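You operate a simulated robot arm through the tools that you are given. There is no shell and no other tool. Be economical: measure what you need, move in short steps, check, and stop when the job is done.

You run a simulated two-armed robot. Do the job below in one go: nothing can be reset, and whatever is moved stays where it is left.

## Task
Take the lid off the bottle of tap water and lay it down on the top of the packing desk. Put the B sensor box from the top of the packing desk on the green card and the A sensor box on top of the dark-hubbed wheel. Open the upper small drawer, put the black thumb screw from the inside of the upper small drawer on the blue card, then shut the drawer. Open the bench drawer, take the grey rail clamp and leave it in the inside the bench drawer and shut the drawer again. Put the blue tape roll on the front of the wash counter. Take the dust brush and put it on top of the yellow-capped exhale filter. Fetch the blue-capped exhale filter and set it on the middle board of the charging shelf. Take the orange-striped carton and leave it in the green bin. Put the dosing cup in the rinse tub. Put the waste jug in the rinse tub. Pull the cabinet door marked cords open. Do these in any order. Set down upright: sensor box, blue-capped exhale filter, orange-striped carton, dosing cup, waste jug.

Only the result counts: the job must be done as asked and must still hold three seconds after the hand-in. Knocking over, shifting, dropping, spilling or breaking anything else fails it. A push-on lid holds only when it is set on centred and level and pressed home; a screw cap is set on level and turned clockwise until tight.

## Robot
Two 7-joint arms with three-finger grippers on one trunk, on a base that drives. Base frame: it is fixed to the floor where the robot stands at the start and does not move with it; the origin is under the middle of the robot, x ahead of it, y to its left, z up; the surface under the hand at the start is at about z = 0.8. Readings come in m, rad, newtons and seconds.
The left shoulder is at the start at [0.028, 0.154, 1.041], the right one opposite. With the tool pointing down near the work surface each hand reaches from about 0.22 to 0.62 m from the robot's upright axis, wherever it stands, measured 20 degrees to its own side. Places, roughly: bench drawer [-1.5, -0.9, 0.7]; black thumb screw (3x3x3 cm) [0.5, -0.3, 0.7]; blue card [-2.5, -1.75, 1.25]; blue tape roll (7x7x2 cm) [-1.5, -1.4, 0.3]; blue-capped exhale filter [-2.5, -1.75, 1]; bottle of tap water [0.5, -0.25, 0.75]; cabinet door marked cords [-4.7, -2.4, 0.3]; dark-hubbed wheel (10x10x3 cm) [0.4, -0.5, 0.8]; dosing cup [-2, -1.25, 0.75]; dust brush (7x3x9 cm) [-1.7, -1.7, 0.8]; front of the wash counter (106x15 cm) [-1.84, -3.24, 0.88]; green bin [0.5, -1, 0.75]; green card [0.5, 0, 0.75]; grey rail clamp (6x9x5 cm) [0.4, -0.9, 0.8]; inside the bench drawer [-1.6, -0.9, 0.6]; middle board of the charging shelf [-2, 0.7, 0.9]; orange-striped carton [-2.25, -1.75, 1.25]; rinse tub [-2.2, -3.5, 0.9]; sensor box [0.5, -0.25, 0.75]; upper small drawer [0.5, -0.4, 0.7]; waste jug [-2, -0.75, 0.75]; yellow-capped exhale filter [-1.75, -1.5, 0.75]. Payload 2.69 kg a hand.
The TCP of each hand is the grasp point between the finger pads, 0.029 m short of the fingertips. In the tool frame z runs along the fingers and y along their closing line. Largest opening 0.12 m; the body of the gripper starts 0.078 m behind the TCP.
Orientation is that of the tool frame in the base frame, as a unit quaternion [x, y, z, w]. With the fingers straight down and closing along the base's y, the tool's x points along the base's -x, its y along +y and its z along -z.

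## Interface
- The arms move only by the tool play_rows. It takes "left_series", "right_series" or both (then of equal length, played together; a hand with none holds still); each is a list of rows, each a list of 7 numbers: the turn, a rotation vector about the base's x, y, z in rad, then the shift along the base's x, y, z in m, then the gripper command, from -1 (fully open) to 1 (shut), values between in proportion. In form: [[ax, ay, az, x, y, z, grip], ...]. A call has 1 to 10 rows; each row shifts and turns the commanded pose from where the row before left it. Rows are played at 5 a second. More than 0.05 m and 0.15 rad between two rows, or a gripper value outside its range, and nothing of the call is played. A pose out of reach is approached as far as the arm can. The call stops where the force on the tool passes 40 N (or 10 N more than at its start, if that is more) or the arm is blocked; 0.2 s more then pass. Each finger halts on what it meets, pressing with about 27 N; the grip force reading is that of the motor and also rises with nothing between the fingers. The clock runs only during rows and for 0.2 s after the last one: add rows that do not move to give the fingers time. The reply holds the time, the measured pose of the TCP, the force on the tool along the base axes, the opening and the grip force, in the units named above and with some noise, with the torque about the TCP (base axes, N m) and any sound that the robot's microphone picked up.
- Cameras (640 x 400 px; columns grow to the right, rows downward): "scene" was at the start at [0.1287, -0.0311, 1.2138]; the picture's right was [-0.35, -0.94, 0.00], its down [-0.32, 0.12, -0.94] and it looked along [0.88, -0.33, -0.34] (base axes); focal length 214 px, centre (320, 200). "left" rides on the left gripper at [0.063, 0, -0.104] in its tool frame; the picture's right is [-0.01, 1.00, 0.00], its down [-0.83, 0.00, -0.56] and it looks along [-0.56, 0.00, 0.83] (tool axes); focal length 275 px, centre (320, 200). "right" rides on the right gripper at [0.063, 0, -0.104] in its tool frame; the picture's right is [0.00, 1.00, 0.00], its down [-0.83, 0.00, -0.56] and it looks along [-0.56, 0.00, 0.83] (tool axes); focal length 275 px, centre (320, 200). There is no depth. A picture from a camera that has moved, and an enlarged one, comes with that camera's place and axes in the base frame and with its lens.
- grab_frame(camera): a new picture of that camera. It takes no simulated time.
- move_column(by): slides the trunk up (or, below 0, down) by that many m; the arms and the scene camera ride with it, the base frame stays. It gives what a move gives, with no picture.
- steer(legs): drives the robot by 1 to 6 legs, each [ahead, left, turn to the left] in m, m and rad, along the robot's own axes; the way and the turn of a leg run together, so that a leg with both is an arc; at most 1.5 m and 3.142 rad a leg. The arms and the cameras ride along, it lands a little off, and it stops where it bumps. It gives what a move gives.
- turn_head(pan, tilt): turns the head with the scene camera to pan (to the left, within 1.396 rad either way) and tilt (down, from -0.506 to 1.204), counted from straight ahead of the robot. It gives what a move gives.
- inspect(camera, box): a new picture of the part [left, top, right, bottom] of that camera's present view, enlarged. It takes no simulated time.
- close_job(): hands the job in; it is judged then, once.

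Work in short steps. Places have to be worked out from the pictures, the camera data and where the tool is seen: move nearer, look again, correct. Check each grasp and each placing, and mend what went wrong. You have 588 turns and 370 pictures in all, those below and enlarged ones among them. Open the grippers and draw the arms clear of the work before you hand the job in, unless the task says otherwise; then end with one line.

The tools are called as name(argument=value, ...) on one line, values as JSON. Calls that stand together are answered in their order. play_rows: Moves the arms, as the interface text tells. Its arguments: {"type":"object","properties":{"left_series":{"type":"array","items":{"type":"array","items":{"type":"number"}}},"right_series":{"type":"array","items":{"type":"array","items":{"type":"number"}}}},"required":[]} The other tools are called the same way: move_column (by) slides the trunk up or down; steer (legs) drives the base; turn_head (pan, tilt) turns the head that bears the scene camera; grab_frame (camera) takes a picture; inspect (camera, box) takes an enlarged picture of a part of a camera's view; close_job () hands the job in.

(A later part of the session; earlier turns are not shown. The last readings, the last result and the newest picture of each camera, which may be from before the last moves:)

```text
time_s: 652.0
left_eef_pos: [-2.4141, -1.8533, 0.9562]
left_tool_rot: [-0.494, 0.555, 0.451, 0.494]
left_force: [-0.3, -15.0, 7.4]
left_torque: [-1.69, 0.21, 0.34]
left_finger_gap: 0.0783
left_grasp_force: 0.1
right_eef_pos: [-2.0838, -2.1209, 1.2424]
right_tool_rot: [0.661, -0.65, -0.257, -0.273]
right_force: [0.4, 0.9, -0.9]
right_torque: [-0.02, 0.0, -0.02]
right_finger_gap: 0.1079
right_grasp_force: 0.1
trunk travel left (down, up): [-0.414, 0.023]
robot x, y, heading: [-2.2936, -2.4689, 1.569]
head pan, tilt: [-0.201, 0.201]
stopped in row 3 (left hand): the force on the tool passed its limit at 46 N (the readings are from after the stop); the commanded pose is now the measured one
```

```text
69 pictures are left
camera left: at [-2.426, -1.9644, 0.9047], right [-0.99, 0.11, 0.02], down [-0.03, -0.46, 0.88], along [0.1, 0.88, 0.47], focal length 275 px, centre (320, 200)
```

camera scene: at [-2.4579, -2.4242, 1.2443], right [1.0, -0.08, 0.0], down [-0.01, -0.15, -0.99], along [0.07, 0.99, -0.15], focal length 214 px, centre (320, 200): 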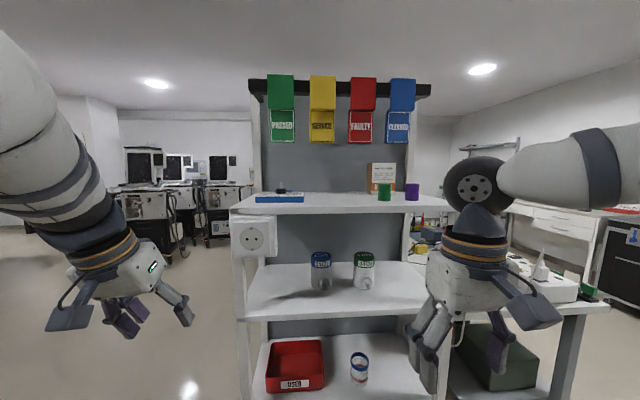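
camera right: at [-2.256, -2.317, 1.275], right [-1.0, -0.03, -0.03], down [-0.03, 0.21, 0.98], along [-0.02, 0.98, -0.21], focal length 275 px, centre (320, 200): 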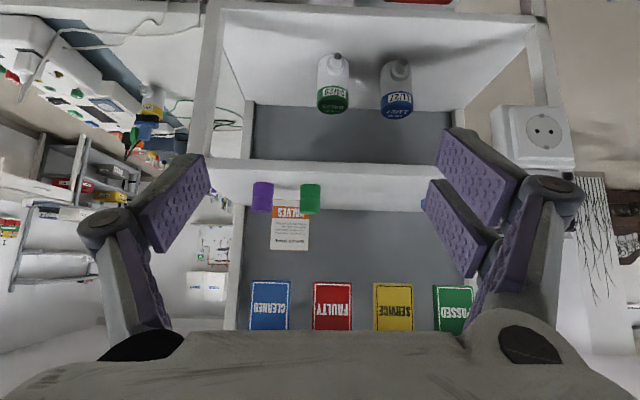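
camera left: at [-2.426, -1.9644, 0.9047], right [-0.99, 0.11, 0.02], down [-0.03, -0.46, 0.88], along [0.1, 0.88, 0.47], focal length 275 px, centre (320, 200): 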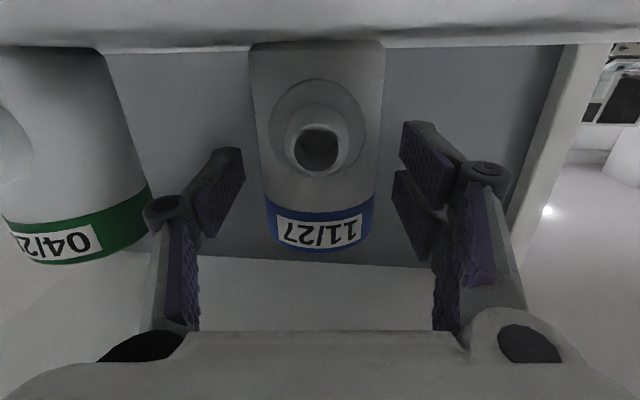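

The camera under the hand met the board's edge. I retract 4 cm, tilt the hand down (−0.45 rad) so it clears, and re-approach.

play_rows(left_series=[[0, 0, 0, 0, -0.03, 0.0, -0.3], [0, 0, 0, 0, -0.03, 0, -0.3], [-0.14, 0, 0, 0, 0, 0.0, -0.3], [-0.14, 0, 0, 0, 0, 0, -0.3], [-0.14, 0, 0, 0, 0, 0, -0.3], [0, 0, 0, 0, 0, 0, -0.3]])

grab_frame(camera="left")

```text
time_s: 653.4
left_eef_pos: [-2.4137, -1.9125, 0.9562]
left_tool_rot: [-0.587, 0.637, 0.325, 0.38]
left_force: [0.2, 0.4, 1.0]
left_torque: [-0.02, -0.04, -0.02]
left_finger_gap: 0.0779
left_grasp_force: 0.0
right_eef_pos: [-2.0846, -2.12, 1.2416]
right_tool_rot: [0.661, -0.651, -0.257, -0.272]
right_force: [-0.3, 1.5, -0.1]
right_torque: [0.01, 0.01, 0.01]
right_finger_gap: 0.1082
right_grasp_force: 0.1
trunk travel left (down, up): [-0.414, 0.023]
robot x, y, heading: [-2.2944, -2.4681, 1.566]
head pan, tilt: [-0.201, 0.201]
```

```text
68 pictures are left
camera left: at [-2.4255, -2.0351, 0.9537], right [-0.99, 0.1, -0.03], down [-0.04, -0.06, 1.0], along [0.1, 0.99, 0.07], focal length 275 px, centre (320, 200)
```

left: 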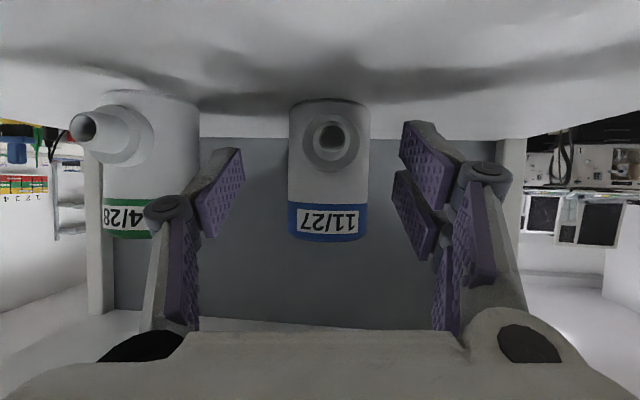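

Filter centre y≈-1.848; advance 6.4 cm and close.

play_rows(left_series=[[0, 0, 0, 0, 0.025, -0.003, -0.3], [0, 0, 0, 0, 0.025, -0.003, -0.3], [0, 0, 0, 0, 0.014, -0.002, -0.3], [0, 0, 0, 0, 0, 0, -0.3], [0, 0, 0, 0, 0, 0, 0.0], [0, 0, 0, 0, 0, 0, 1], [0, 0, 0, 0, 0, 0, 1], [0, 0, 0, 0, 0, 0.015, 1], [0, 0, 0, 0, 0, 0.015, 1], [0, 0, 0, 0, 0, 0, 1]])

grab_frame(camera="left")

```text
time_s: 655.6
left_eef_pos: [-2.4119, -1.849, 0.9791]
left_tool_rot: [-0.586, 0.637, 0.325, 0.381]
left_force: [-0.1, 0.1, -1.2]
left_torque: [-0.03, 0.01, 0.0]
left_finger_gap: 0.0589
left_grasp_force: 27.4
right_eef_pos: [-2.0842, -2.1192, 1.2419]
right_tool_rot: [0.661, -0.65, -0.257, -0.273]
right_force: [0.7, -0.1, 0.8]
right_torque: [-0.02, 0.02, -0.04]
right_finger_gap: 0.1079
right_grasp_force: 0.0
trunk travel left (down, up): [-0.414, 0.023]
robot x, y, heading: [-2.2958, -2.4676, 1.569]
head pan, tilt: [-0.201, 0.201]
```

```text
67 pictures are left
camera left: at [-2.4243, -1.9716, 0.9764], right [-0.99, 0.1, -0.03], down [-0.04, -0.06, 1.0], along [0.1, 0.99, 0.07], focal length 275 px, centre (320, 200)
```

left: 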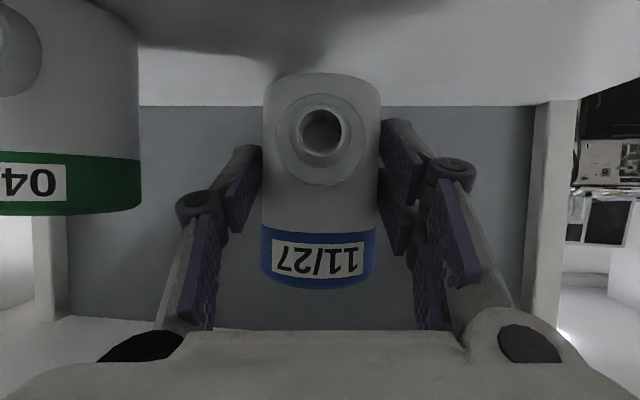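

Filter held upright. I back out 0.2 m and set up for the carton with the right hand (tilt +0.26).

steer(legs=[[-0.2, 0, 0], [0, 0.02, 0]])

play_rows(right_series=[[0.13, 0, 0, -0.03, 0, 0.01, -0.9], [0.13, 0, 0, -0.03, 0, 0.01, -0.9], [0, 0, 0, -0.03, 0, 0.01, -0.9], [0, 0, 0, 0, 0, 0, -0.9]])

grab_frame(camera="right")

```text
time_s: 657.7
left_eef_pos: [-2.4322, -2.0588, 0.9795]
left_tool_rot: [-0.585, 0.637, 0.326, 0.382]
left_force: [-0.3, -0.6, -0.6]
left_torque: [-0.01, 0.0, -0.07]
left_finger_gap: 0.0591
left_grasp_force: 26.6
right_eef_pos: [-2.1052, -2.3319, 1.2436]
right_tool_rot: [0.66, -0.651, -0.257, -0.273]
right_force: [0.1, 0.4, -0.2]
right_torque: [0.0, -0.01, -0.02]
right_finger_gap: 0.108
right_grasp_force: 0.1
trunk travel left (down, up): [-0.414, 0.023]
robot x, y, heading: [-2.3155, -2.6773, 1.56]
head pan, tilt: [-0.201, 0.201]
```

```text
time_s: 658.7
left_eef_pos: [-2.4305, -2.0584, 0.98]
left_tool_rot: [-0.584, 0.638, 0.324, 0.382]
left_force: [-0.6, 0.2, -0.8]
left_torque: [-0.02, -0.01, 0.03]
left_finger_gap: 0.059
left_grasp_force: 27.4
right_eef_pos: [-2.1937, -2.3316, 1.2709]
right_tool_rot: [0.619, -0.611, -0.34, -0.356]
right_force: [0.5, 0.1, 0.2]
right_torque: [0.01, 0.01, 0.04]
right_finger_gap: 0.1142
right_grasp_force: 0.1
trunk travel left (down, up): [-0.414, 0.023]
robot x, y, heading: [-2.3177, -2.6768, 1.563]
head pan, tilt: [-0.201, 0.201]
```

```text
66 pictures are left
camera right: at [-2.1918, -2.4539, 1.2722], right [-1.0, 0.0, -0.03], down [-0.03, -0.05, 1.0], along [0.0, 1.0, 0.05], focal length 275 px, centre (320, 200)
```

right: 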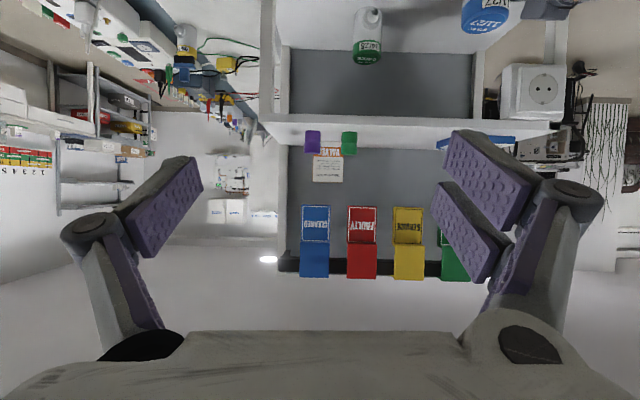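

Carton: x≈-2.214 (±0.042), front y≈-1.69, z 1.163–1.26; pots in front at y≈-1.87. I pull the filter hand back, drive forward 0.3, keeping the right hand high.

play_rows(left_series=[[0, 0, 0, -0.01, -0.04, 0, 1], [0, 0, 0, -0.01, -0.04, 0, 1], [0, 0, 0, -0.01, -0.04, 0, 1], [0, 0, 0, 0, -0.03, 0, 1], [0, 0, 0, 0, 0, 0, 1]], right_series=[[0, 0, 0, -0.02, 0, 0.0, -0.9], [0, 0, 0, 0, 0, 0.0, -0.9], [0, 0, 0, 0, 0, 0, -0.9], [0, 0, 0, 0, 0, 0, -0.9], [0, 0, 0, 0, 0, 0, -0.9]])

steer(legs=[[0.3, 0, 0.007]])

grab_frame(camera="right")

grab_frame(camera="scene")

```text
time_s: 659.9
left_eef_pos: [-2.462, -2.2089, 0.9791]
left_tool_rot: [-0.584, 0.638, 0.325, 0.382]
left_force: [0.4, -0.1, -0.7]
left_torque: [-0.03, -0.02, -0.04]
left_finger_gap: 0.0588
left_grasp_force: 27.6
right_eef_pos: [-2.2137, -2.3316, 1.2719]
right_tool_rot: [0.619, -0.612, -0.339, -0.357]
right_force: [-0.4, -0.1, 0.4]
right_torque: [-0.02, 0.03, 0.03]
right_finger_gap: 0.1142
right_grasp_force: 0.1
trunk travel left (down, up): [-0.414, 0.023]
robot x, y, heading: [-2.3171, -2.6793, 1.566]
head pan, tilt: [-0.201, 0.201]
```

```text
time_s: 661.9
left_eef_pos: [-2.4643, -1.9168, 0.9781]
left_tool_rot: [-0.587, 0.636, 0.326, 0.38]
left_force: [-0.4, 0.0, -1.5]
left_torque: [-0.03, 0.01, -0.02]
left_finger_gap: 0.0589
left_grasp_force: 26.6
right_eef_pos: [-2.2157, -2.0365, 1.2715]
right_tool_rot: [0.622, -0.609, -0.341, -0.355]
right_force: [-0.5, -0.2, -1.4]
right_torque: [0.0, 0.01, 0.0]
right_finger_gap: 0.114
right_grasp_force: 0.1
trunk travel left (down, up): [-0.414, 0.023]
robot x, y, heading: [-2.3123, -2.3849, 1.576]
head pan, tilt: [-0.201, 0.201]
```

```text
65 pictures are left
camera right: at [-2.214, -2.1603, 1.2727], right [-1.0, -0.01, -0.03], down [-0.03, -0.05, 1.0], along [-0.01, 1.0, 0.05], focal length 275 px, centre (320, 200)
```

right: 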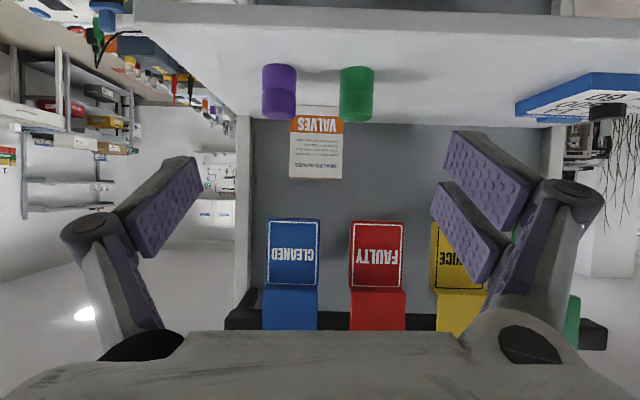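

```text
64 pictures are left
camera scene: at [-2.2962, -2.2623, 1.2437], right [0.98, -0.21, 0.0], down [-0.03, -0.15, -0.99], along [0.2, 0.97, -0.16], focal length 214 px, centre (320, 200)
```

scene: 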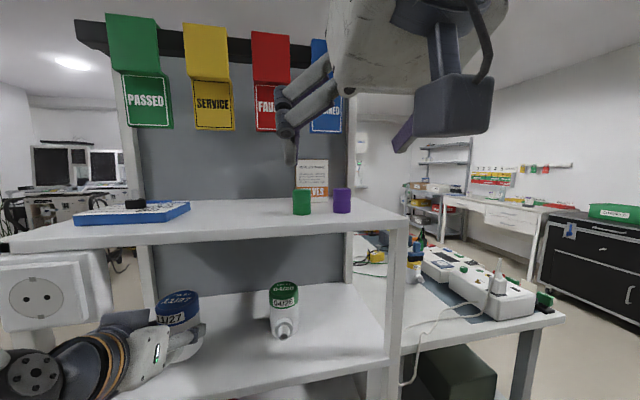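

Carton front y≈-1.779, centre ≈(-2.213, -1.755), pots at y≈-1.90. I reduce the tilt to 45°, go in above carton height, then lower.

play_rows(right_series=[[-0.13, 0, 0, 0, 0.0, 0.02, -0.9], [-0.13, 0, 0, 0, 0.03, 0.01, -0.9], [0, 0, 0, 0, 0.04, 0.0, -0.9], [0, 0, 0, 0, 0.04, 0, -0.9], [0, 0, 0, 0, 0.03, 0, -0.9], [0, 0, 0, 0, 0, 0, -0.9]])

grab_frame(camera="right")

```text
time_s: 663.3
left_eef_pos: [-2.4651, -1.9179, 0.9785]
left_tool_rot: [-0.588, 0.635, 0.327, 0.38]
left_force: [1.4, 0.3, -1.0]
left_torque: [-0.06, 0.05, 0.0]
left_finger_gap: 0.0593
left_grasp_force: 27.1
right_eef_pos: [-2.2161, -1.8977, 1.3026]
right_tool_rot: [0.662, -0.649, -0.259, -0.272]
right_force: [0.1, 0.1, -0.2]
right_torque: [0.02, 0.02, 0.04]
right_finger_gap: 0.1139
right_grasp_force: 0.1
trunk travel left (down, up): [-0.414, 0.023]
robot x, y, heading: [-2.3157, -2.3866, 1.576]
head pan, tilt: [-0.201, 0.201]
```

```text
63 pictures are left
camera right: at [-2.2146, -2.0158, 1.3338], right [-1.0, -0.02, -0.03], down [-0.03, 0.21, 0.98], along [-0.01, 0.98, -0.21], focal length 275 px, centre (320, 200)
```

right: 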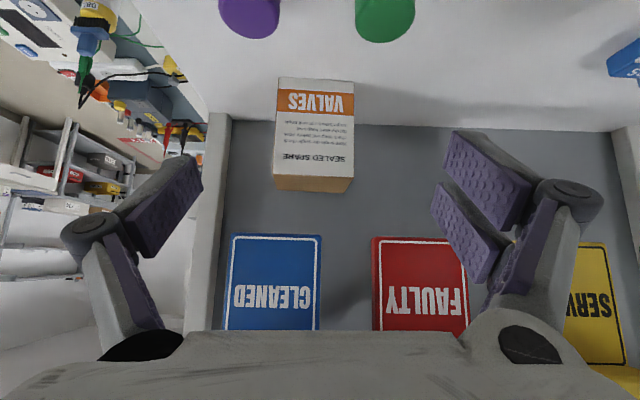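

Carton centre (-2.214, -1.744), top 1.26. I drive 9 cm forward, then extend and lower.

steer(legs=[[0.09, 0, 0]])

play_rows(right_series=[[0, 0, 0, 0.002, 0.03, 0.0, -0.9], [0, 0, 0, 0, 0.025, 0.0, -0.9], [0, 0, 0, 0, 0, -0.025, -0.9], [0, 0, 0, 0, 0, -0.02, -0.9], [0, 0, 0, 0, 0, 0, -0.9]])

grab_frame(camera="right")

```text
time_s: 664.4
left_eef_pos: [-2.4653, -1.83, 0.9778]
left_tool_rot: [-0.588, 0.635, 0.327, 0.38]
left_force: [0.2, 0.6, -1.6]
left_torque: [-0.01, -0.01, 0.02]
left_finger_gap: 0.0591
left_grasp_force: 27.5
right_eef_pos: [-2.218, -1.8087, 1.3012]
right_tool_rot: [0.662, -0.648, -0.26, -0.271]
right_force: [-0.6, 0.7, -0.3]
right_torque: [-0.04, 0.01, -0.01]
right_finger_gap: 0.1142
right_grasp_force: 0.0
trunk travel left (down, up): [-0.414, 0.023]
robot x, y, heading: [-2.3159, -2.3011, 1.573]
head pan, tilt: [-0.201, 0.201]
```

```text
time_s: 665.6
left_eef_pos: [-2.4644, -1.83, 0.9787]
left_tool_rot: [-0.588, 0.635, 0.326, 0.38]
left_force: [-0.5, 0.2, -1.2]
left_torque: [-0.03, 0.01, 0.03]
left_finger_gap: 0.0591
left_grasp_force: 26.8
right_eef_pos: [-2.2143, -1.7543, 1.2559]
right_tool_rot: [0.663, -0.648, -0.259, -0.271]
right_force: [0.1, -0.1, -0.6]
right_torque: [-0.04, -0.03, 0.02]
right_finger_gap: 0.1142
right_grasp_force: 0.1
trunk travel left (down, up): [-0.414, 0.023]
robot x, y, heading: [-2.3161, -2.2987, 1.573]
head pan, tilt: [-0.201, 0.201]
```

```text
62 pictures are left
camera right: at [-2.2124, -1.873, 1.2889], right [-1.0, -0.02, -0.03], down [-0.03, 0.21, 0.98], along [-0.01, 0.98, -0.21], focal length 275 px, centre (320, 200)
```

right: 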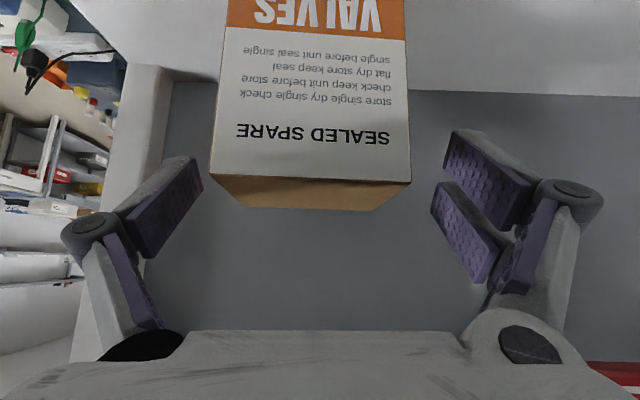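

Centred. Lower 2.5 cm more and close gently.

play_rows(right_series=[[0, 0, 0, 0.002, 0.004, -0.015, -0.9], [0, 0, 0, 0, 0.003, -0.01, -0.9], [0, 0, 0, 0, 0, 0, -0.9], [0, 0, 0, 0, 0, 0, -0.4], [0, 0, 0, 0, 0, 0, 0.3], [0, 0, 0, 0, 0, 0, 1], [0, 0, 0, 0, 0, 0, 1], [0, 0, 0, 0, 0, 0.02, 1], [0, 0, 0, 0, 0, 0.02, 1], [0, 0, 0, 0, 0, 0, 1]])

grab_frame(camera="right")

```text
time_s: 667.8
left_eef_pos: [-2.4645, -1.8317, 0.9777]
left_tool_rot: [-0.588, 0.635, 0.327, 0.38]
left_force: [-0.3, -0.5, -1.3]
left_torque: [-0.04, -0.02, -0.01]
left_finger_gap: 0.0588
left_grasp_force: 27.0
right_eef_pos: [-2.2137, -1.7478, 1.2711]
right_tool_rot: [0.662, -0.648, -0.259, -0.272]
right_force: [0.1, -0.4, -1.1]
right_torque: [-0.01, 0.0, 0.01]
right_finger_gap: 0.0752
right_grasp_force: 27.5
trunk travel left (down, up): [-0.414, 0.023]
robot x, y, heading: [-2.3127, -2.2976, 1.577]
head pan, tilt: [-0.201, 0.201]
```

```text
61 pictures are left
camera right: at [-2.2121, -1.8666, 1.3039], right [-1.0, -0.02, -0.03], down [-0.03, 0.21, 0.98], along [-0.01, 0.98, -0.21], focal length 275 px, centre (320, 200)
```

right: 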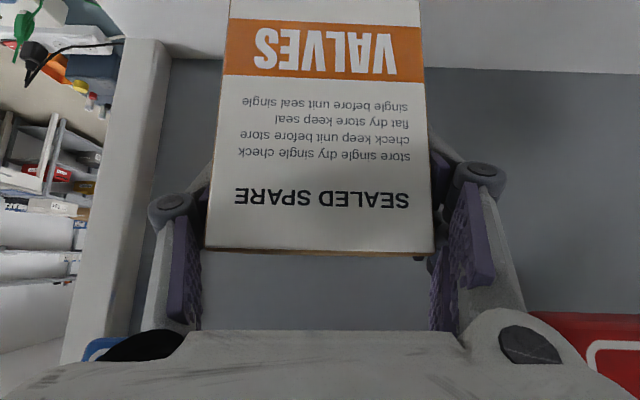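

Carton held upright. I move it back 6 cm (before the pots), lift 6 cm to clear them, then drive back.

play_rows(right_series=[[0, 0, 0, 0, -0.03, 0.005, 1], [0, 0, 0, 0, -0.03, 0.005, 1], [0, 0, 0, 0, 0, 0.03, 1], [0, 0, 0, 0, 0, 0.03, 1], [0, 0, 0, 0, 0, 0, 1]])

grab_frame(camera="scene")

```text
time_s: 669.0
left_eef_pos: [-2.4644, -1.8312, 0.9799]
left_tool_rot: [-0.588, 0.635, 0.327, 0.38]
left_force: [0.3, 0.1, -1.2]
left_torque: [-0.02, 0.0, 0.04]
left_finger_gap: 0.0585
left_grasp_force: 27.3
right_eef_pos: [-2.2116, -1.8078, 1.339]
right_tool_rot: [0.663, -0.648, -0.259, -0.271]
right_force: [-0.4, -0.5, -0.6]
right_torque: [0.0, 0.02, 0.04]
right_finger_gap: 0.075
right_grasp_force: 27.0
trunk travel left (down, up): [-0.414, 0.023]
robot x, y, heading: [-2.3148, -2.2988, 1.572]
head pan, tilt: [-0.201, 0.201]
```

```text
60 pictures are left
camera scene: at [-2.297, -2.1752, 1.2396], right [0.98, -0.2, 0.0], down [-0.04, -0.2, -0.98], along [0.19, 0.96, -0.2], focal length 214 px, centre (320, 200)
```

scene: 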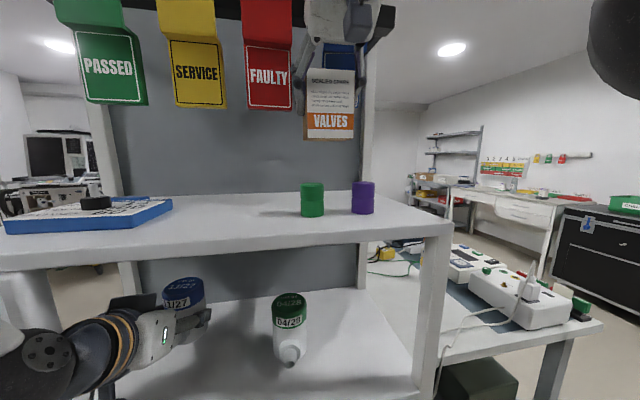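

Clear of the pots. I back out and drive to the green bin on the black bench.

steer(legs=[[-0.36, 0, 0], [0, -1.48, 0], [1.4, 0, 0], [0, 0, -1.57]])

grab_frame(camera="scene")

```text
time_s: 692.8
left_eef_pos: [-0.3172, -1.174, 0.9789]
left_tool_rot: [0.063, 0.863, -0.055, 0.498]
left_force: [0.2, 0.2, -0.4]
left_torque: [-0.06, 0.06, 0.02]
left_finger_gap: 0.0588
left_grasp_force: 27.3
right_eef_pos: [-0.3089, -1.4283, 1.3394]
right_tool_rot: [0.021, 0.926, -0.021, 0.375]
right_force: [0.0, -0.3, -1.4]
right_torque: [-0.02, 0.0, 0.02]
right_finger_gap: 0.0744
right_grasp_force: 27.2
trunk travel left (down, up): [-0.414, 0.023]
robot x, y, heading: [-0.7924, -1.2929, -0.065]
head pan, tilt: [-0.201, 0.201]
```

```text
59 pictures are left
camera scene: at [-0.6722, -1.3162, 1.2396], right [-0.26, -0.96, 0.0], down [-0.19, 0.05, -0.98], along [0.95, -0.26, -0.2], focal length 214 px, centre (320, 200)
```

scene: 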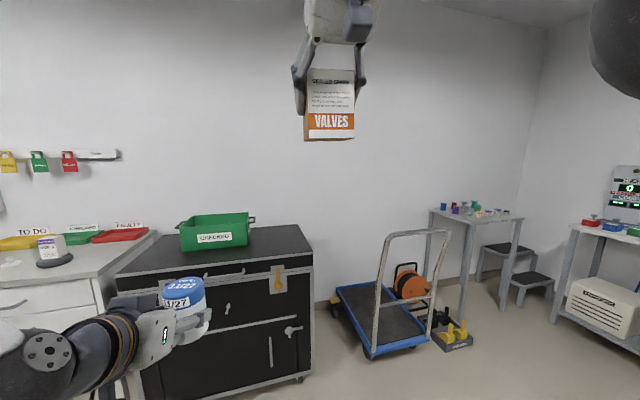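

I straighten the heading and drive up to the bin (≈0.5, -1.06).

steer(legs=[[0, 0, 0.063], [0, 0.36, 0], [0.75, 0, 0]])

play_rows(right_series=[[0, 0, 0, 0, 0, -0.04, 1], [0, 0, 0, 0, 0, -0.04, 1], [0, 0, 0, 0, 0, -0.04, 1], [0, 0, 0, 0, 0, -0.04, 1], [0, 0, 0, 0, 0, 0, 1]])

turn_head(pan=-0.2, tilt=0.5)

grab_frame(camera="scene")

grab_frame(camera="right")

```text
time_s: 700.2
left_eef_pos: [0.4107, -0.7686, 0.978]
left_tool_rot: [0.028, 0.865, -0.035, 0.5]
left_force: [1.4, -0.2, -0.6]
left_torque: [0.01, 0.01, 0.04]
left_finger_gap: 0.0586
left_grasp_force: 27.0
right_eef_pos: [0.4364, -1.0234, 1.3386]
right_tool_rot: [-0.016, 0.927, -0.007, 0.376]
right_force: [0.2, -0.1, -1.4]
right_torque: [0.01, 0.02, 0.01]
right_finger_gap: 0.0745
right_grasp_force: 26.9
trunk travel left (down, up): [-0.414, 0.023]
robot x, y, heading: [-0.0543, -0.9278, 0.019]
head pan, tilt: [-0.201, 0.201]
```

```text
time_s: 701.4
left_eef_pos: [0.41, -0.7707, 0.9791]
left_tool_rot: [0.028, 0.865, -0.035, 0.5]
left_force: [0.4, 1.1, -1.0]
left_torque: [0.01, 0.05, 0.0]
left_finger_gap: 0.0587
left_grasp_force: 26.6
right_eef_pos: [0.4359, -1.0242, 1.1799]
right_tool_rot: [-0.018, 0.927, -0.005, 0.375]
right_force: [0.2, -0.6, -1.1]
right_torque: [0.0, 0.03, 0.01]
right_finger_gap: 0.0746
right_grasp_force: 26.9
trunk travel left (down, up): [-0.414, 0.023]
robot x, y, heading: [-0.0516, -0.9271, 0.019]
head pan, tilt: [-0.201, 0.201]
```

```text
time_s: 702.2
left_eef_pos: [0.4103, -0.7689, 0.9792]
left_tool_rot: [0.027, 0.864, -0.034, 0.501]
left_force: [-0.5, -0.1, -1.3]
left_torque: [0.02, 0.01, -0.01]
left_finger_gap: 0.0586
left_grasp_force: 27.3
right_eef_pos: [0.4378, -1.0236, 1.1803]
right_tool_rot: [-0.016, 0.927, -0.007, 0.375]
right_force: [0.3, -0.1, -1.1]
right_torque: [0.03, 0.01, -0.02]
right_finger_gap: 0.0748
right_grasp_force: 26.7
trunk travel left (down, up): [-0.414, 0.023]
robot x, y, heading: [-0.0532, -0.925, 0.022]
head pan, tilt: [-0.201, 0.499]
```

```text
58 pictures are left
camera scene: at [0.0643, -0.94, 1.212], right [-0.18, -0.98, 0.0], down [-0.47, 0.09, -0.88], along [0.86, -0.16, -0.48], focal length 214 px, centre (320, 200)
```

scene: 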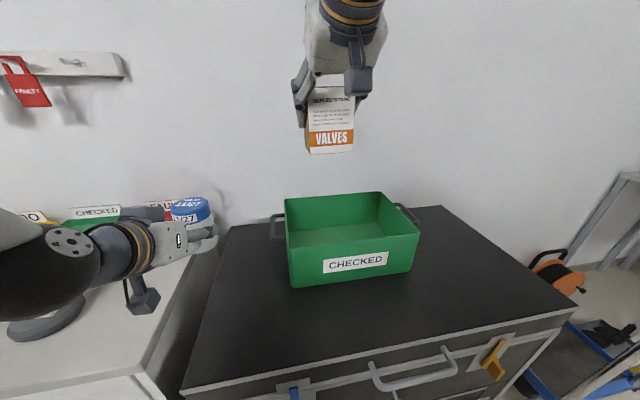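

```text
57 pictures are left
camera right: at [0.3204, -1.0267, 1.2127], right [-0.03, 1.0, -0.03], down [0.21, 0.03, 0.98], along [0.98, 0.02, -0.21], focal length 275 px, centre (320, 200)
```

right: 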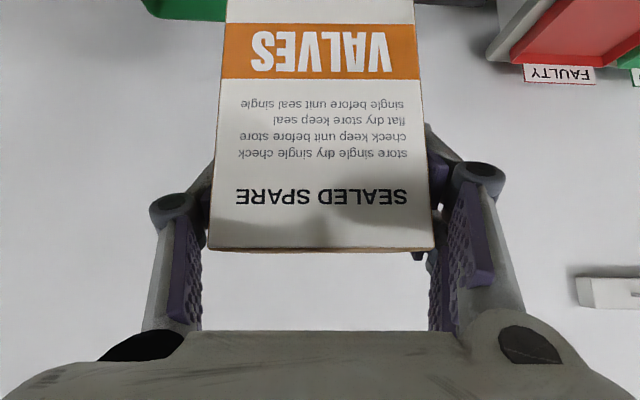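

Bin interior spans x≈0.42–0.68, y≈-1.235…-0.935. I move the carton to (0.575, -1.075) and lower.

play_rows(right_series=[[0, 0, 0, 0.03, -0.02, 0, 1], [0, 0, 0, 0.04, -0.02, 0, 1], [0, 0, 0, 0.04, -0.01, 0, 1], [0, 0, 0, 0.03, 0, -0.03, 1], [0, 0, 0, 0, 0, -0.045, 1], [0, 0, 0, 0, 0, -0.045, 1], [0, 0, 0, 0, 0, -0.045, 1], [0, 0, 0, 0, 0, 0, 1]])

grab_frame(camera="scene")

```text
time_s: 704.0
left_eef_pos: [0.4088, -0.769, 0.9793]
left_tool_rot: [0.028, 0.865, -0.035, 0.5]
left_force: [0.6, -0.1, -1.6]
left_torque: [-0.04, 0.05, -0.01]
left_finger_gap: 0.0586
left_grasp_force: 26.6
right_eef_pos: [0.5787, -1.0724, 1.0119]
right_tool_rot: [-0.016, 0.926, -0.006, 0.376]
right_force: [-0.2, 0.2, -1.7]
right_torque: [-0.03, -0.01, 0.02]
right_finger_gap: 0.0744
right_grasp_force: 27.4
trunk travel left (down, up): [-0.414, 0.023]
robot x, y, heading: [-0.0581, -0.9246, 0.016]
head pan, tilt: [-0.201, 0.499]
```

```text
56 pictures are left
camera scene: at [0.0641, -0.9401, 1.212], right [-0.18, -0.98, 0.0], down [-0.47, 0.09, -0.88], along [0.86, -0.16, -0.48], focal length 214 px, centre (320, 200)
```

scene: 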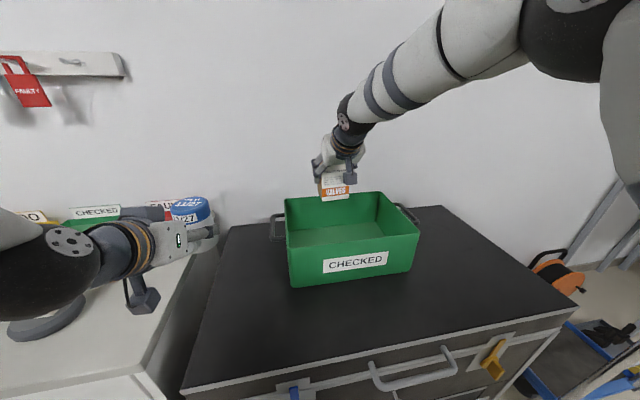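

Lower toward the bin floor.

play_rows(right_series=[[0, 0, 0, 0, 0, -0.04, 1], [0, 0, 0, 0, 0, -0.04, 1], [0, 0, 0, 0, 0, -0.03, 1], [0, 0, 0, 0, 0, -0.01, 1], [0, 0, 0, 0, 0, -0.006, 1], [0, 0, 0, 0, 0, -0.006, 1], [0, 0, 0, 0, 0, 0, 1]])

grab_frame(camera="scene")

```text
time_s: 705.6
left_eef_pos: [0.4109, -0.7693, 0.9783]
left_tool_rot: [0.028, 0.865, -0.035, 0.5]
left_force: [0.6, -0.5, -1.4]
left_torque: [0.0, 0.04, 0.01]
left_finger_gap: 0.0588
left_grasp_force: 26.8
right_eef_pos: [0.5772, -1.0707, 0.8811]
right_tool_rot: [-0.017, 0.927, -0.006, 0.376]
right_force: [-0.3, -0.2, -0.9]
right_torque: [0.02, -0.01, 0.03]
right_finger_gap: 0.0744
right_grasp_force: 27.1
trunk travel left (down, up): [-0.414, 0.023]
robot x, y, heading: [-0.0566, -0.9278, 0.018]
head pan, tilt: [-0.201, 0.499]
```

```text
55 pictures are left
camera scene: at [0.0643, -0.94, 1.212], right [-0.18, -0.98, 0.0], down [-0.47, 0.09, -0.88], along [0.86, -0.16, -0.48], focal length 214 px, centre (320, 200)
```

scene: 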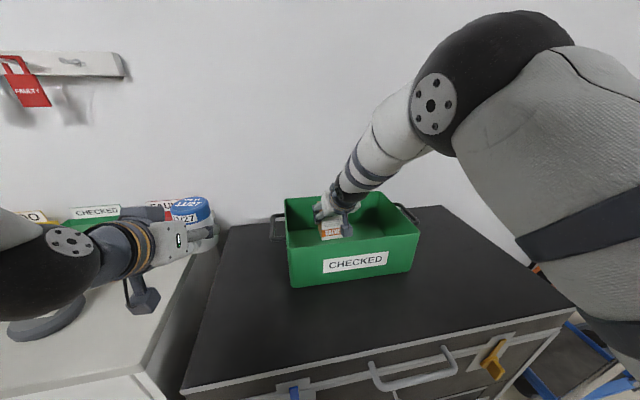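

Carton is inside the bin; a few more small steps to contact.

play_rows(right_series=[[0, 0, 0, 0, 0, -0.004, 1], [0, 0, 0, 0, 0, -0.004, 1], [0, 0, 0, 0, 0, -0.004, 1], [0, 0, 0, 0, 0, 0, 1]])

```text
time_s: 706.6
left_eef_pos: [0.4089, -0.7696, 0.981]
left_tool_rot: [0.028, 0.864, -0.035, 0.502]
left_force: [-0.5, -0.3, -0.5]
left_torque: [-0.02, 0.02, 0.0]
left_finger_gap: 0.0586
left_grasp_force: 27.0
right_eef_pos: [0.577, -1.072, 0.8757]
right_tool_rot: [-0.016, 0.924, -0.007, 0.383]
right_force: [5.8, -4.6, 27.0]
right_torque: [0.27, -0.4, -0.26]
right_finger_gap: 0.075
right_grasp_force: 26.9
trunk travel left (down, up): [-0.414, 0.023]
robot x, y, heading: [-0.0552, -0.9238, 0.013]
head pan, tilt: [-0.201, 0.499]
```

Contact (27 N). Release and withdraw along the tool axis.

play_rows(right_series=[[0, 0, 0, 0, 0, 0.003, 0.2], [0, 0, 0, 0, 0, 0, -0.3], [0, 0, 0, 0, 0, 0, -0.6], [0, 0, 0, -0.02, 0, 0.025, -0.6], [0, 0, 0, -0.025, 0, 0.035, -0.6], [0, 0, 0, -0.025, 0, 0.04, -0.6], [0, 0, 0, -0.02, 0, 0.04, -0.6], [0, 0, 0, -0.02, 0, 0.04, -0.6], [0, 0, 0, 0, 0, 0, -0.6]])

grab_frame(camera="right")

```text
time_s: 708.6
left_eef_pos: [0.4098, -0.7696, 0.9788]
left_tool_rot: [0.028, 0.864, -0.035, 0.501]
left_force: [-0.2, -0.1, -0.4]
left_torque: [-0.06, 0.02, 0.0]
left_finger_gap: 0.0587
left_grasp_force: 27.1
right_eef_pos: [0.4932, -1.071, 0.9986]
right_tool_rot: [-0.016, 0.927, -0.006, 0.375]
right_force: [-0.5, -0.6, 0.4]
right_torque: [0.0, 0.01, -0.01]
right_finger_gap: 0.0961
right_grasp_force: 0.0
right hand out of reach, approached as far as the arm can: row 7, 8
trunk travel left (down, up): [-0.414, 0.023]
robot x, y, heading: [-0.0553, -0.9252, 0.019]
head pan, tilt: [-0.201, 0.499]
```

```text
54 pictures are left
camera right: at [0.3772, -1.0752, 1.03], right [-0.03, 1.0, -0.03], down [0.21, 0.03, 0.98], along [0.98, 0.02, -0.21], focal length 275 px, centre (320, 200)
```

right: 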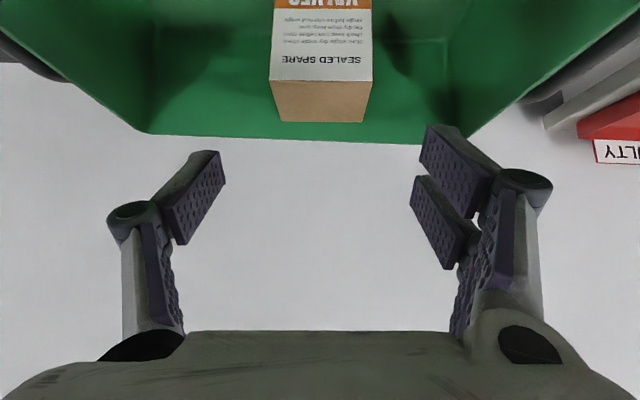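

Carton stands in the bin. I back off and check the desk objects in passing.

steer(legs=[[-0.5, 0, 0]])

turn_head(pan=0.4, tilt=0.4)

grab_frame(camera="scene")

```text
time_s: 711.5
left_eef_pos: [-0.0834, -0.7776, 0.9792]
left_tool_rot: [0.028, 0.865, -0.035, 0.501]
left_force: [-0.4, 0.5, -2.0]
left_torque: [0.01, 0.01, 0.01]
left_finger_gap: 0.0588
left_grasp_force: 26.9
right_eef_pos: [0.0005, -1.0798, 0.9973]
right_tool_rot: [-0.016, 0.926, -0.007, 0.376]
right_force: [0.3, 0.7, 0.6]
right_torque: [0.0, 0.01, 0.02]
right_finger_gap: 0.0958
right_grasp_force: 0.1
trunk travel left (down, up): [-0.414, 0.023]
robot x, y, heading: [-0.5478, -0.9312, 0.017]
head pan, tilt: [-0.201, 0.499]
```

```text
time_s: 712.5
left_eef_pos: [-0.0822, -0.7784, 0.9793]
left_tool_rot: [0.028, 0.865, -0.035, 0.5]
left_force: [0.2, 0.7, -0.8]
left_torque: [0.01, 0.07, -0.01]
left_finger_gap: 0.0588
left_grasp_force: 26.2
right_eef_pos: [0.0019, -1.0794, 0.9982]
right_tool_rot: [-0.016, 0.926, -0.006, 0.376]
right_force: [0.4, -0.1, 0.9]
right_torque: [0.01, 0.02, 0.0]
right_finger_gap: 0.0962
right_grasp_force: 0.0
trunk travel left (down, up): [-0.414, 0.023]
robot x, y, heading: [-0.5518, -0.934, 0.014]
head pan, tilt: [0.4, 0.4]
```

```text
53 pictures are left
camera scene: at [-0.4328, -0.894, 1.2211], right [0.4, -0.92, 0.0], down [-0.36, -0.16, -0.92], along [0.84, 0.37, -0.39], focal length 214 px, centre (320, 200)
```

scene: 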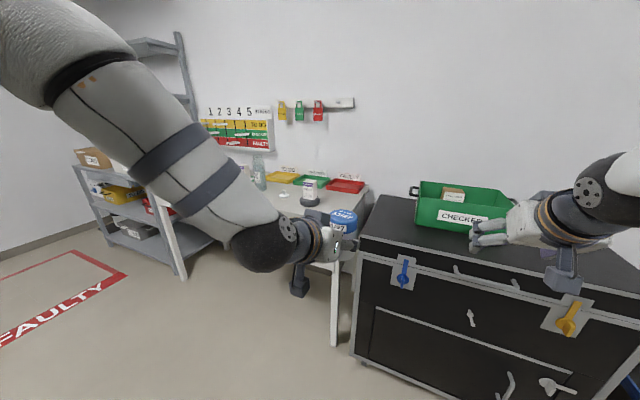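

Desk objects are fine. Now to the charging shelf: turn north, drive up, then face −x and look.

steer(legs=[[0, 0, 1.556], [1.45, 0.2, 0], [0.55, 0, 0], [0, 0, 1.57]])

turn_head(pan=0.2, tilt=0.3)

grab_frame(camera="scene")

```text
time_s: 730.0
left_eef_pos: [-1.2099, 0.987, 0.9786]
left_tool_rot: [0.862, -0.071, -0.498, -0.06]
left_force: [-0.7, -0.4, -1.6]
left_torque: [-0.02, -0.06, 0.05]
left_finger_gap: 0.0586
left_grasp_force: 27.2
right_eef_pos: [-1.2614, 1.2962, 0.9983]
right_tool_rot: [0.926, -0.031, -0.375, -0.025]
right_force: [0.6, 0.0, -0.8]
right_torque: [-0.01, -0.03, 0.0]
right_finger_gap: 0.096
right_grasp_force: 0.0
trunk travel left (down, up): [-0.414, 0.023]
robot x, y, heading: [-0.727, 1.0949, 3.053]
head pan, tilt: [0.4, 0.4]
```

```text
time_s: 730.8
left_eef_pos: [-1.2086, 0.9873, 0.9793]
left_tool_rot: [0.862, -0.072, -0.498, -0.06]
left_force: [1.0, -0.1, -1.5]
left_torque: [0.0, -0.04, 0.02]
left_finger_gap: 0.0584
left_grasp_force: 26.9
right_eef_pos: [-1.2625, 1.2957, 0.9972]
right_tool_rot: [0.926, -0.032, -0.375, -0.026]
right_force: [0.2, -0.1, 0.3]
right_torque: [-0.04, -0.02, 0.01]
right_finger_gap: 0.0963
right_grasp_force: 0.2
trunk travel left (down, up): [-0.414, 0.023]
robot x, y, heading: [-0.7285, 1.09, 3.051]
head pan, tilt: [0.201, 0.3]
```

```text
52 pictures are left
camera scene: at [-0.8538, 1.0864, 1.2303], right [-0.11, 0.99, 0.0], down [0.29, 0.03, -0.96], along [-0.95, -0.11, -0.3], focal length 214 px, centre (320, 200)
```

scene: 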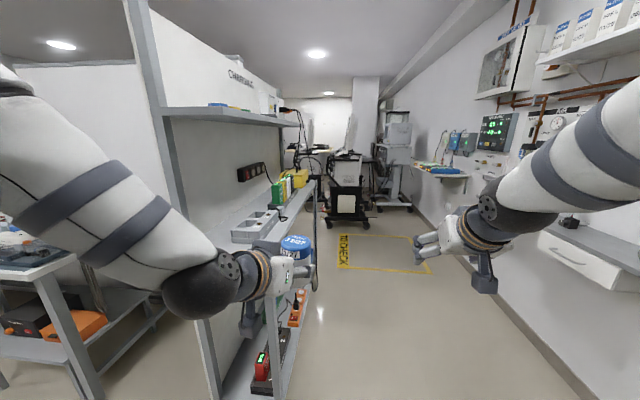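

The charging shelf runs along the left, facing +y. I zoom to see the middle board and free space.

inspect(camera="scene", box=[160, 90, 340, 260])

```text
2.35 times, centred on (250, 175) of scene
camera zoom: at [-0.8538, 1.0864, 1.2303], right [-0.11, 0.99, 0.0], down [0.29, 0.03, -0.96], along [-0.95, -0.11, -0.3], focal length 505 px, centre (485, 259)
```

zoom: 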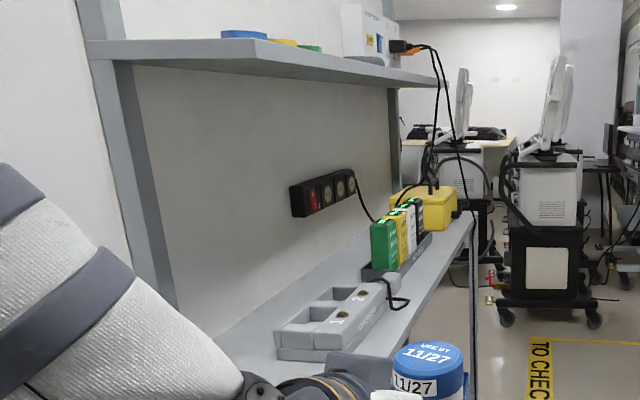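

There is free board space at the near (east) end. I drive forward 0.25 m and look with the left camera.

steer(legs=[[0, 0, 0.088], [0.2, -0.02, 0]])

play_rows(left_series=[[0, 0, 0, 0, 0, 0.03, 1], [0, 0, 0, 0, 0, 0.03, 1], [0, 0, 0, 0, 0, 0.0, 1]])

grab_frame(camera="left")

turn_head(pan=0.5, tilt=0.5)

grab_frame(camera="scene")

```text
time_s: 732.9
left_eef_pos: [-1.4004, 0.9656, 0.9782]
left_tool_rot: [0.865, -0.035, -0.499, -0.039]
left_force: [0.4, 0.6, -1.6]
left_torque: [0.0, -0.03, 0.05]
left_finger_gap: 0.0584
left_grasp_force: 26.6
right_eef_pos: [-1.4795, 1.2698, 0.9972]
right_tool_rot: [0.927, 0.01, -0.375, -0.009]
right_force: [-0.6, 0.1, 0.1]
right_torque: [0.01, -0.03, 0.04]
right_finger_gap: 0.096
right_grasp_force: 0.1
trunk travel left (down, up): [-0.414, 0.023]
robot x, y, heading: [-0.9305, 1.1137, -3.138]
head pan, tilt: [0.201, 0.3]
```

```text
time_s: 733.6
left_eef_pos: [-1.3996, 0.9631, 1.0341]
left_tool_rot: [0.865, -0.034, -0.5, -0.039]
left_force: [0.4, -0.2, -0.3]
left_torque: [0.0, -0.04, 0.0]
left_finger_gap: 0.0584
left_grasp_force: 27.4
right_eef_pos: [-1.4799, 1.2678, 0.9976]
right_tool_rot: [0.927, 0.01, -0.376, -0.009]
right_force: [0.1, -0.4, -0.8]
right_torque: [0.0, 0.01, -0.03]
right_finger_gap: 0.0962
right_grasp_force: 0.0
trunk travel left (down, up): [-0.414, 0.023]
robot x, y, heading: [-0.9264, 1.1131, -3.144]
head pan, tilt: [0.201, 0.3]
```

```text
50 pictures are left
camera left: at [-1.2793, 0.9499, 1.0325], right [-0.1, -0.99, -0.03], down [0.06, -0.03, 1.0], along [-0.99, 0.1, 0.07], focal length 275 px, centre (320, 200)
```

left: 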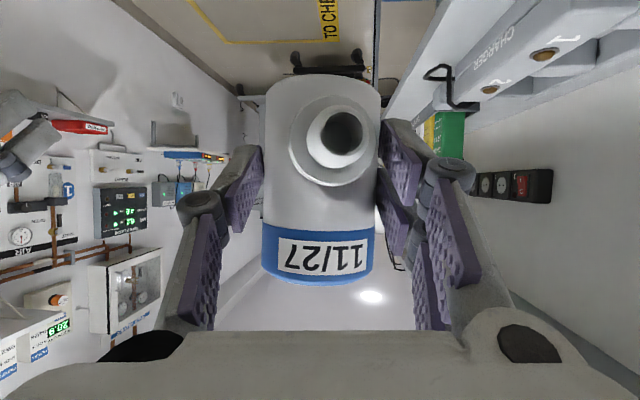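

```text
time_s: 734.5
left_eef_pos: [-1.4004, 0.9634, 1.0343]
left_tool_rot: [0.865, -0.034, -0.5, -0.038]
left_force: [0.1, 0.0, -1.0]
left_torque: [-0.01, -0.02, -0.01]
left_finger_gap: 0.0583
left_grasp_force: 27.1
right_eef_pos: [-1.4795, 1.2683, 0.9977]
right_tool_rot: [0.927, 0.011, -0.375, -0.009]
right_force: [0.0, -0.1, 0.2]
right_torque: [-0.02, 0.02, 0.0]
right_finger_gap: 0.096
right_grasp_force: 0.1
trunk travel left (down, up): [-0.414, 0.023]
robot x, y, heading: [-0.9347, 1.1148, -3.136]
head pan, tilt: [0.499, 0.499]
```

```text
49 pictures are left
camera scene: at [-1.0428, 1.0711, 1.212], right [-0.48, 0.88, 0.0], down [0.42, 0.23, -0.88], along [-0.77, -0.42, -0.48], focal length 214 px, centre (320, 200)
```

scene: 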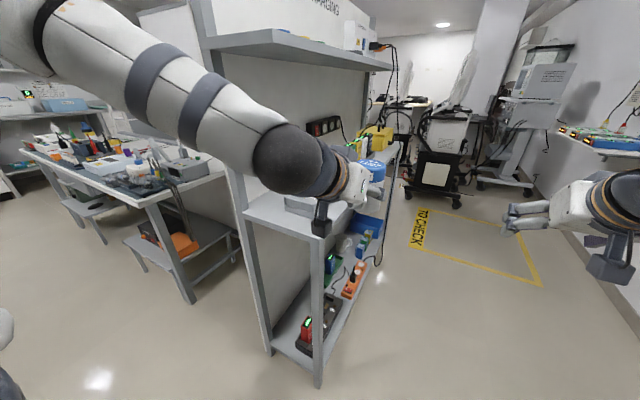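

Middle board's east end is at x≈-1.40, y≈0.62–0.87, z≈0.9; the cradle begins near x≈-1.49. I move the filter over that end and look.

play_rows(left_series=[[0, 0, 0, 0, -0.04, 0.0, 1], [0, 0, 0, 0, -0.04, 0.0, 1], [0, 0, 0, -0.01, -0.045, 0.0, 1], [0, 0, 0, -0.01, -0.045, 0.0, 1], [0, 0, 0, -0.01, -0.04, 0.0, 1], [0, 0, 0, 0, 0, 0.0, 1]])

grab_frame(camera="left")

inspect(camera="scene", box=[180, 90, 420, 270])

```text
time_s: 735.9
left_eef_pos: [-1.4313, 0.7525, 1.0393]
left_tool_rot: [0.865, -0.034, -0.5, -0.038]
left_force: [0.4, 0.4, -1.5]
left_torque: [-0.03, -0.02, -0.01]
left_finger_gap: 0.0583
left_grasp_force: 26.3
right_eef_pos: [-1.4789, 1.2688, 0.9979]
right_tool_rot: [0.927, 0.01, -0.375, -0.008]
right_force: [-0.2, 0.0, -0.2]
right_torque: [-0.03, 0.01, -0.02]
right_finger_gap: 0.0961
right_grasp_force: 0.0
trunk travel left (down, up): [-0.414, 0.023]
robot x, y, heading: [-0.9316, 1.1104, -3.143]
head pan, tilt: [0.499, 0.499]
```

```text
48 pictures are left
camera left: at [-1.3099, 0.7385, 1.0371], right [-0.1, -0.99, -0.03], down [0.07, -0.04, 1.0], along [-0.99, 0.1, 0.07], focal length 275 px, centre (320, 200)
```

left: 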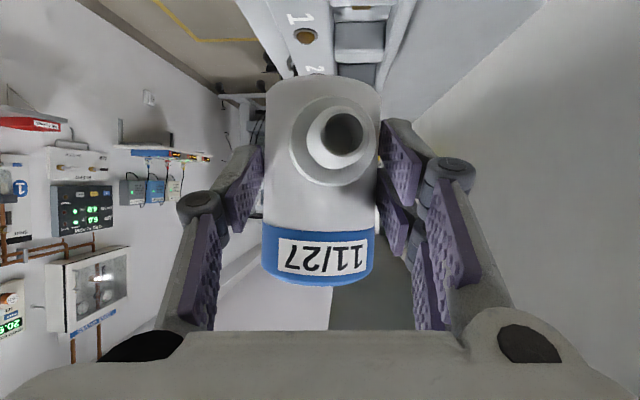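

```text
2.22 times, centred on (300, 180) of scene
camera zoom: at [-1.0427, 1.0713, 1.212], right [-0.48, 0.88, 0.0], down [0.42, 0.23, -0.88], along [-0.77, -0.42, -0.48], focal length 477 px, centre (364, 244)
```

zoom: 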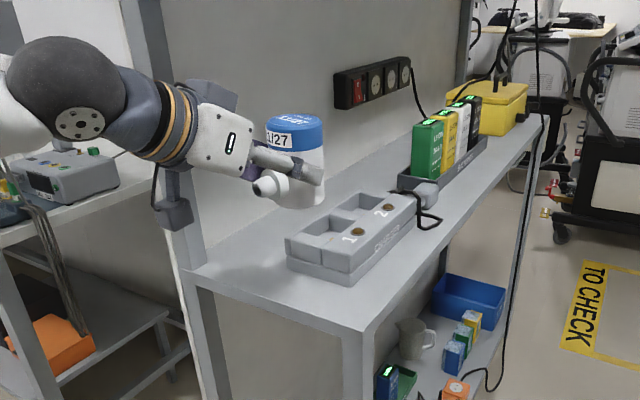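

The free spot is at the board's east end beside the cradle's back corner, about (-1.42, 0.69). I move there and lower gradually.

play_rows(left_series=[[0, 0, 0, 0.006, -0.03, 0.0, 1], [0, 0, 0, 0.005, -0.032, 0.0, 1], [0, 0, 0, 0, 0, -0.03, 1], [0, 0, 0, 0, 0, -0.025, 1], [0, 0, 0, 0, 0, 0.0, 1]])

inspect(camera="scene", box=[180, 90, 420, 270])

```text
time_s: 737.0
left_eef_pos: [-1.421, 0.6926, 0.9799]
left_tool_rot: [0.865, -0.034, -0.5, -0.038]
left_force: [0.2, -0.2, -2.2]
left_torque: [-0.03, -0.04, 0.03]
left_finger_gap: 0.0583
left_grasp_force: 26.6
right_eef_pos: [-1.4789, 1.2683, 0.998]
right_tool_rot: [0.927, 0.01, -0.376, -0.009]
right_force: [-0.5, 0.1, -0.2]
right_torque: [-0.04, 0.02, 0.01]
right_finger_gap: 0.0962
right_grasp_force: 0.0
trunk travel left (down, up): [-0.414, 0.023]
robot x, y, heading: [-0.9311, 1.1154, -3.136]
head pan, tilt: [0.499, 0.499]
```

```text
2.22 times, centred on (300, 180) of scene
camera zoom: at [-1.0427, 1.0711, 1.212], right [-0.48, 0.88, 0.0], down [0.42, 0.23, -0.88], along [-0.77, -0.42, -0.48], focal length 477 px, centre (364, 244)
```

zoom: 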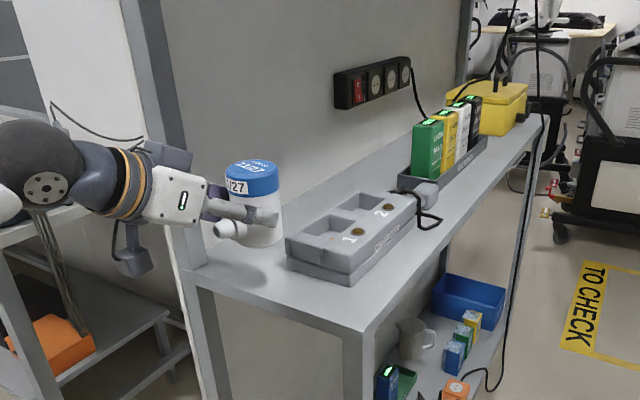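

Looks right. Lower to contact.

play_rows(left_series=[[0, 0, 0, 0, 0, -0.015, 1], [0, 0, 0, 0, 0, -0.01, 1], [0, 0, 0, 0, 0, -0.006, 1], [0, 0, 0, 0, 0, 0.0, 1]])

```text
time_s: 738.0
left_eef_pos: [-1.4204, 0.6927, 0.9505]
left_tool_rot: [0.865, -0.034, -0.5, -0.038]
left_force: [0.4, -0.5, -1.1]
left_torque: [0.0, -0.02, 0.02]
left_finger_gap: 0.0585
left_grasp_force: 27.1
right_eef_pos: [-1.4797, 1.2678, 0.9981]
right_tool_rot: [0.927, 0.01, -0.375, -0.009]
right_force: [0.4, 0.4, -0.3]
right_torque: [-0.02, 0.03, 0.0]
right_finger_gap: 0.096
right_grasp_force: 0.1
trunk travel left (down, up): [-0.414, 0.023]
robot x, y, heading: [-0.9346, 1.1139, -3.139]
head pan, tilt: [0.499, 0.499]
```

play_rows(left_series=[[0, 0, 0, 0, 0, -0.006, 1], [0, 0, 0, 0, 0, -0.006, 1], [0, 0, 0, 0, 0, -0.005, 1], [0, 0, 0, 0, 0, 0.0, 1]])

inspect(camera="scene", box=[180, 120, 340, 260])

```text
time_s: 739.0
left_eef_pos: [-1.4194, 0.6931, 0.9343]
left_tool_rot: [0.865, -0.034, -0.499, -0.038]
left_force: [-0.5, -0.8, -1.5]
left_torque: [-0.05, -0.05, 0.0]
left_finger_gap: 0.0582
left_grasp_force: 26.9
right_eef_pos: [-1.4804, 1.2683, 0.9977]
right_tool_rot: [0.927, 0.01, -0.375, -0.009]
right_force: [0.4, 0.5, 0.9]
right_torque: [-0.02, -0.01, -0.02]
right_finger_gap: 0.0963
right_grasp_force: 0.1
trunk travel left (down, up): [-0.414, 0.023]
robot x, y, heading: [-0.9329, 1.1129, -3.139]
head pan, tilt: [0.499, 0.499]
```

```text
2.86 times, centred on (260, 190) of scene
camera zoom: at [-1.0428, 1.071, 1.212], right [-0.48, 0.88, 0.0], down [0.42, 0.23, -0.88], along [-0.77, -0.42, -0.48], focal length 613 px, centre (491, 229)
```

zoom: 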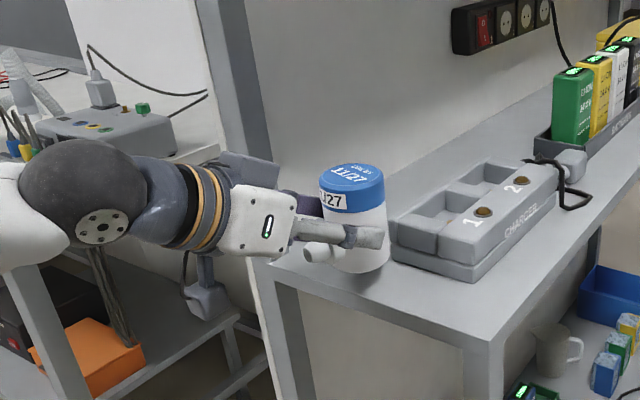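

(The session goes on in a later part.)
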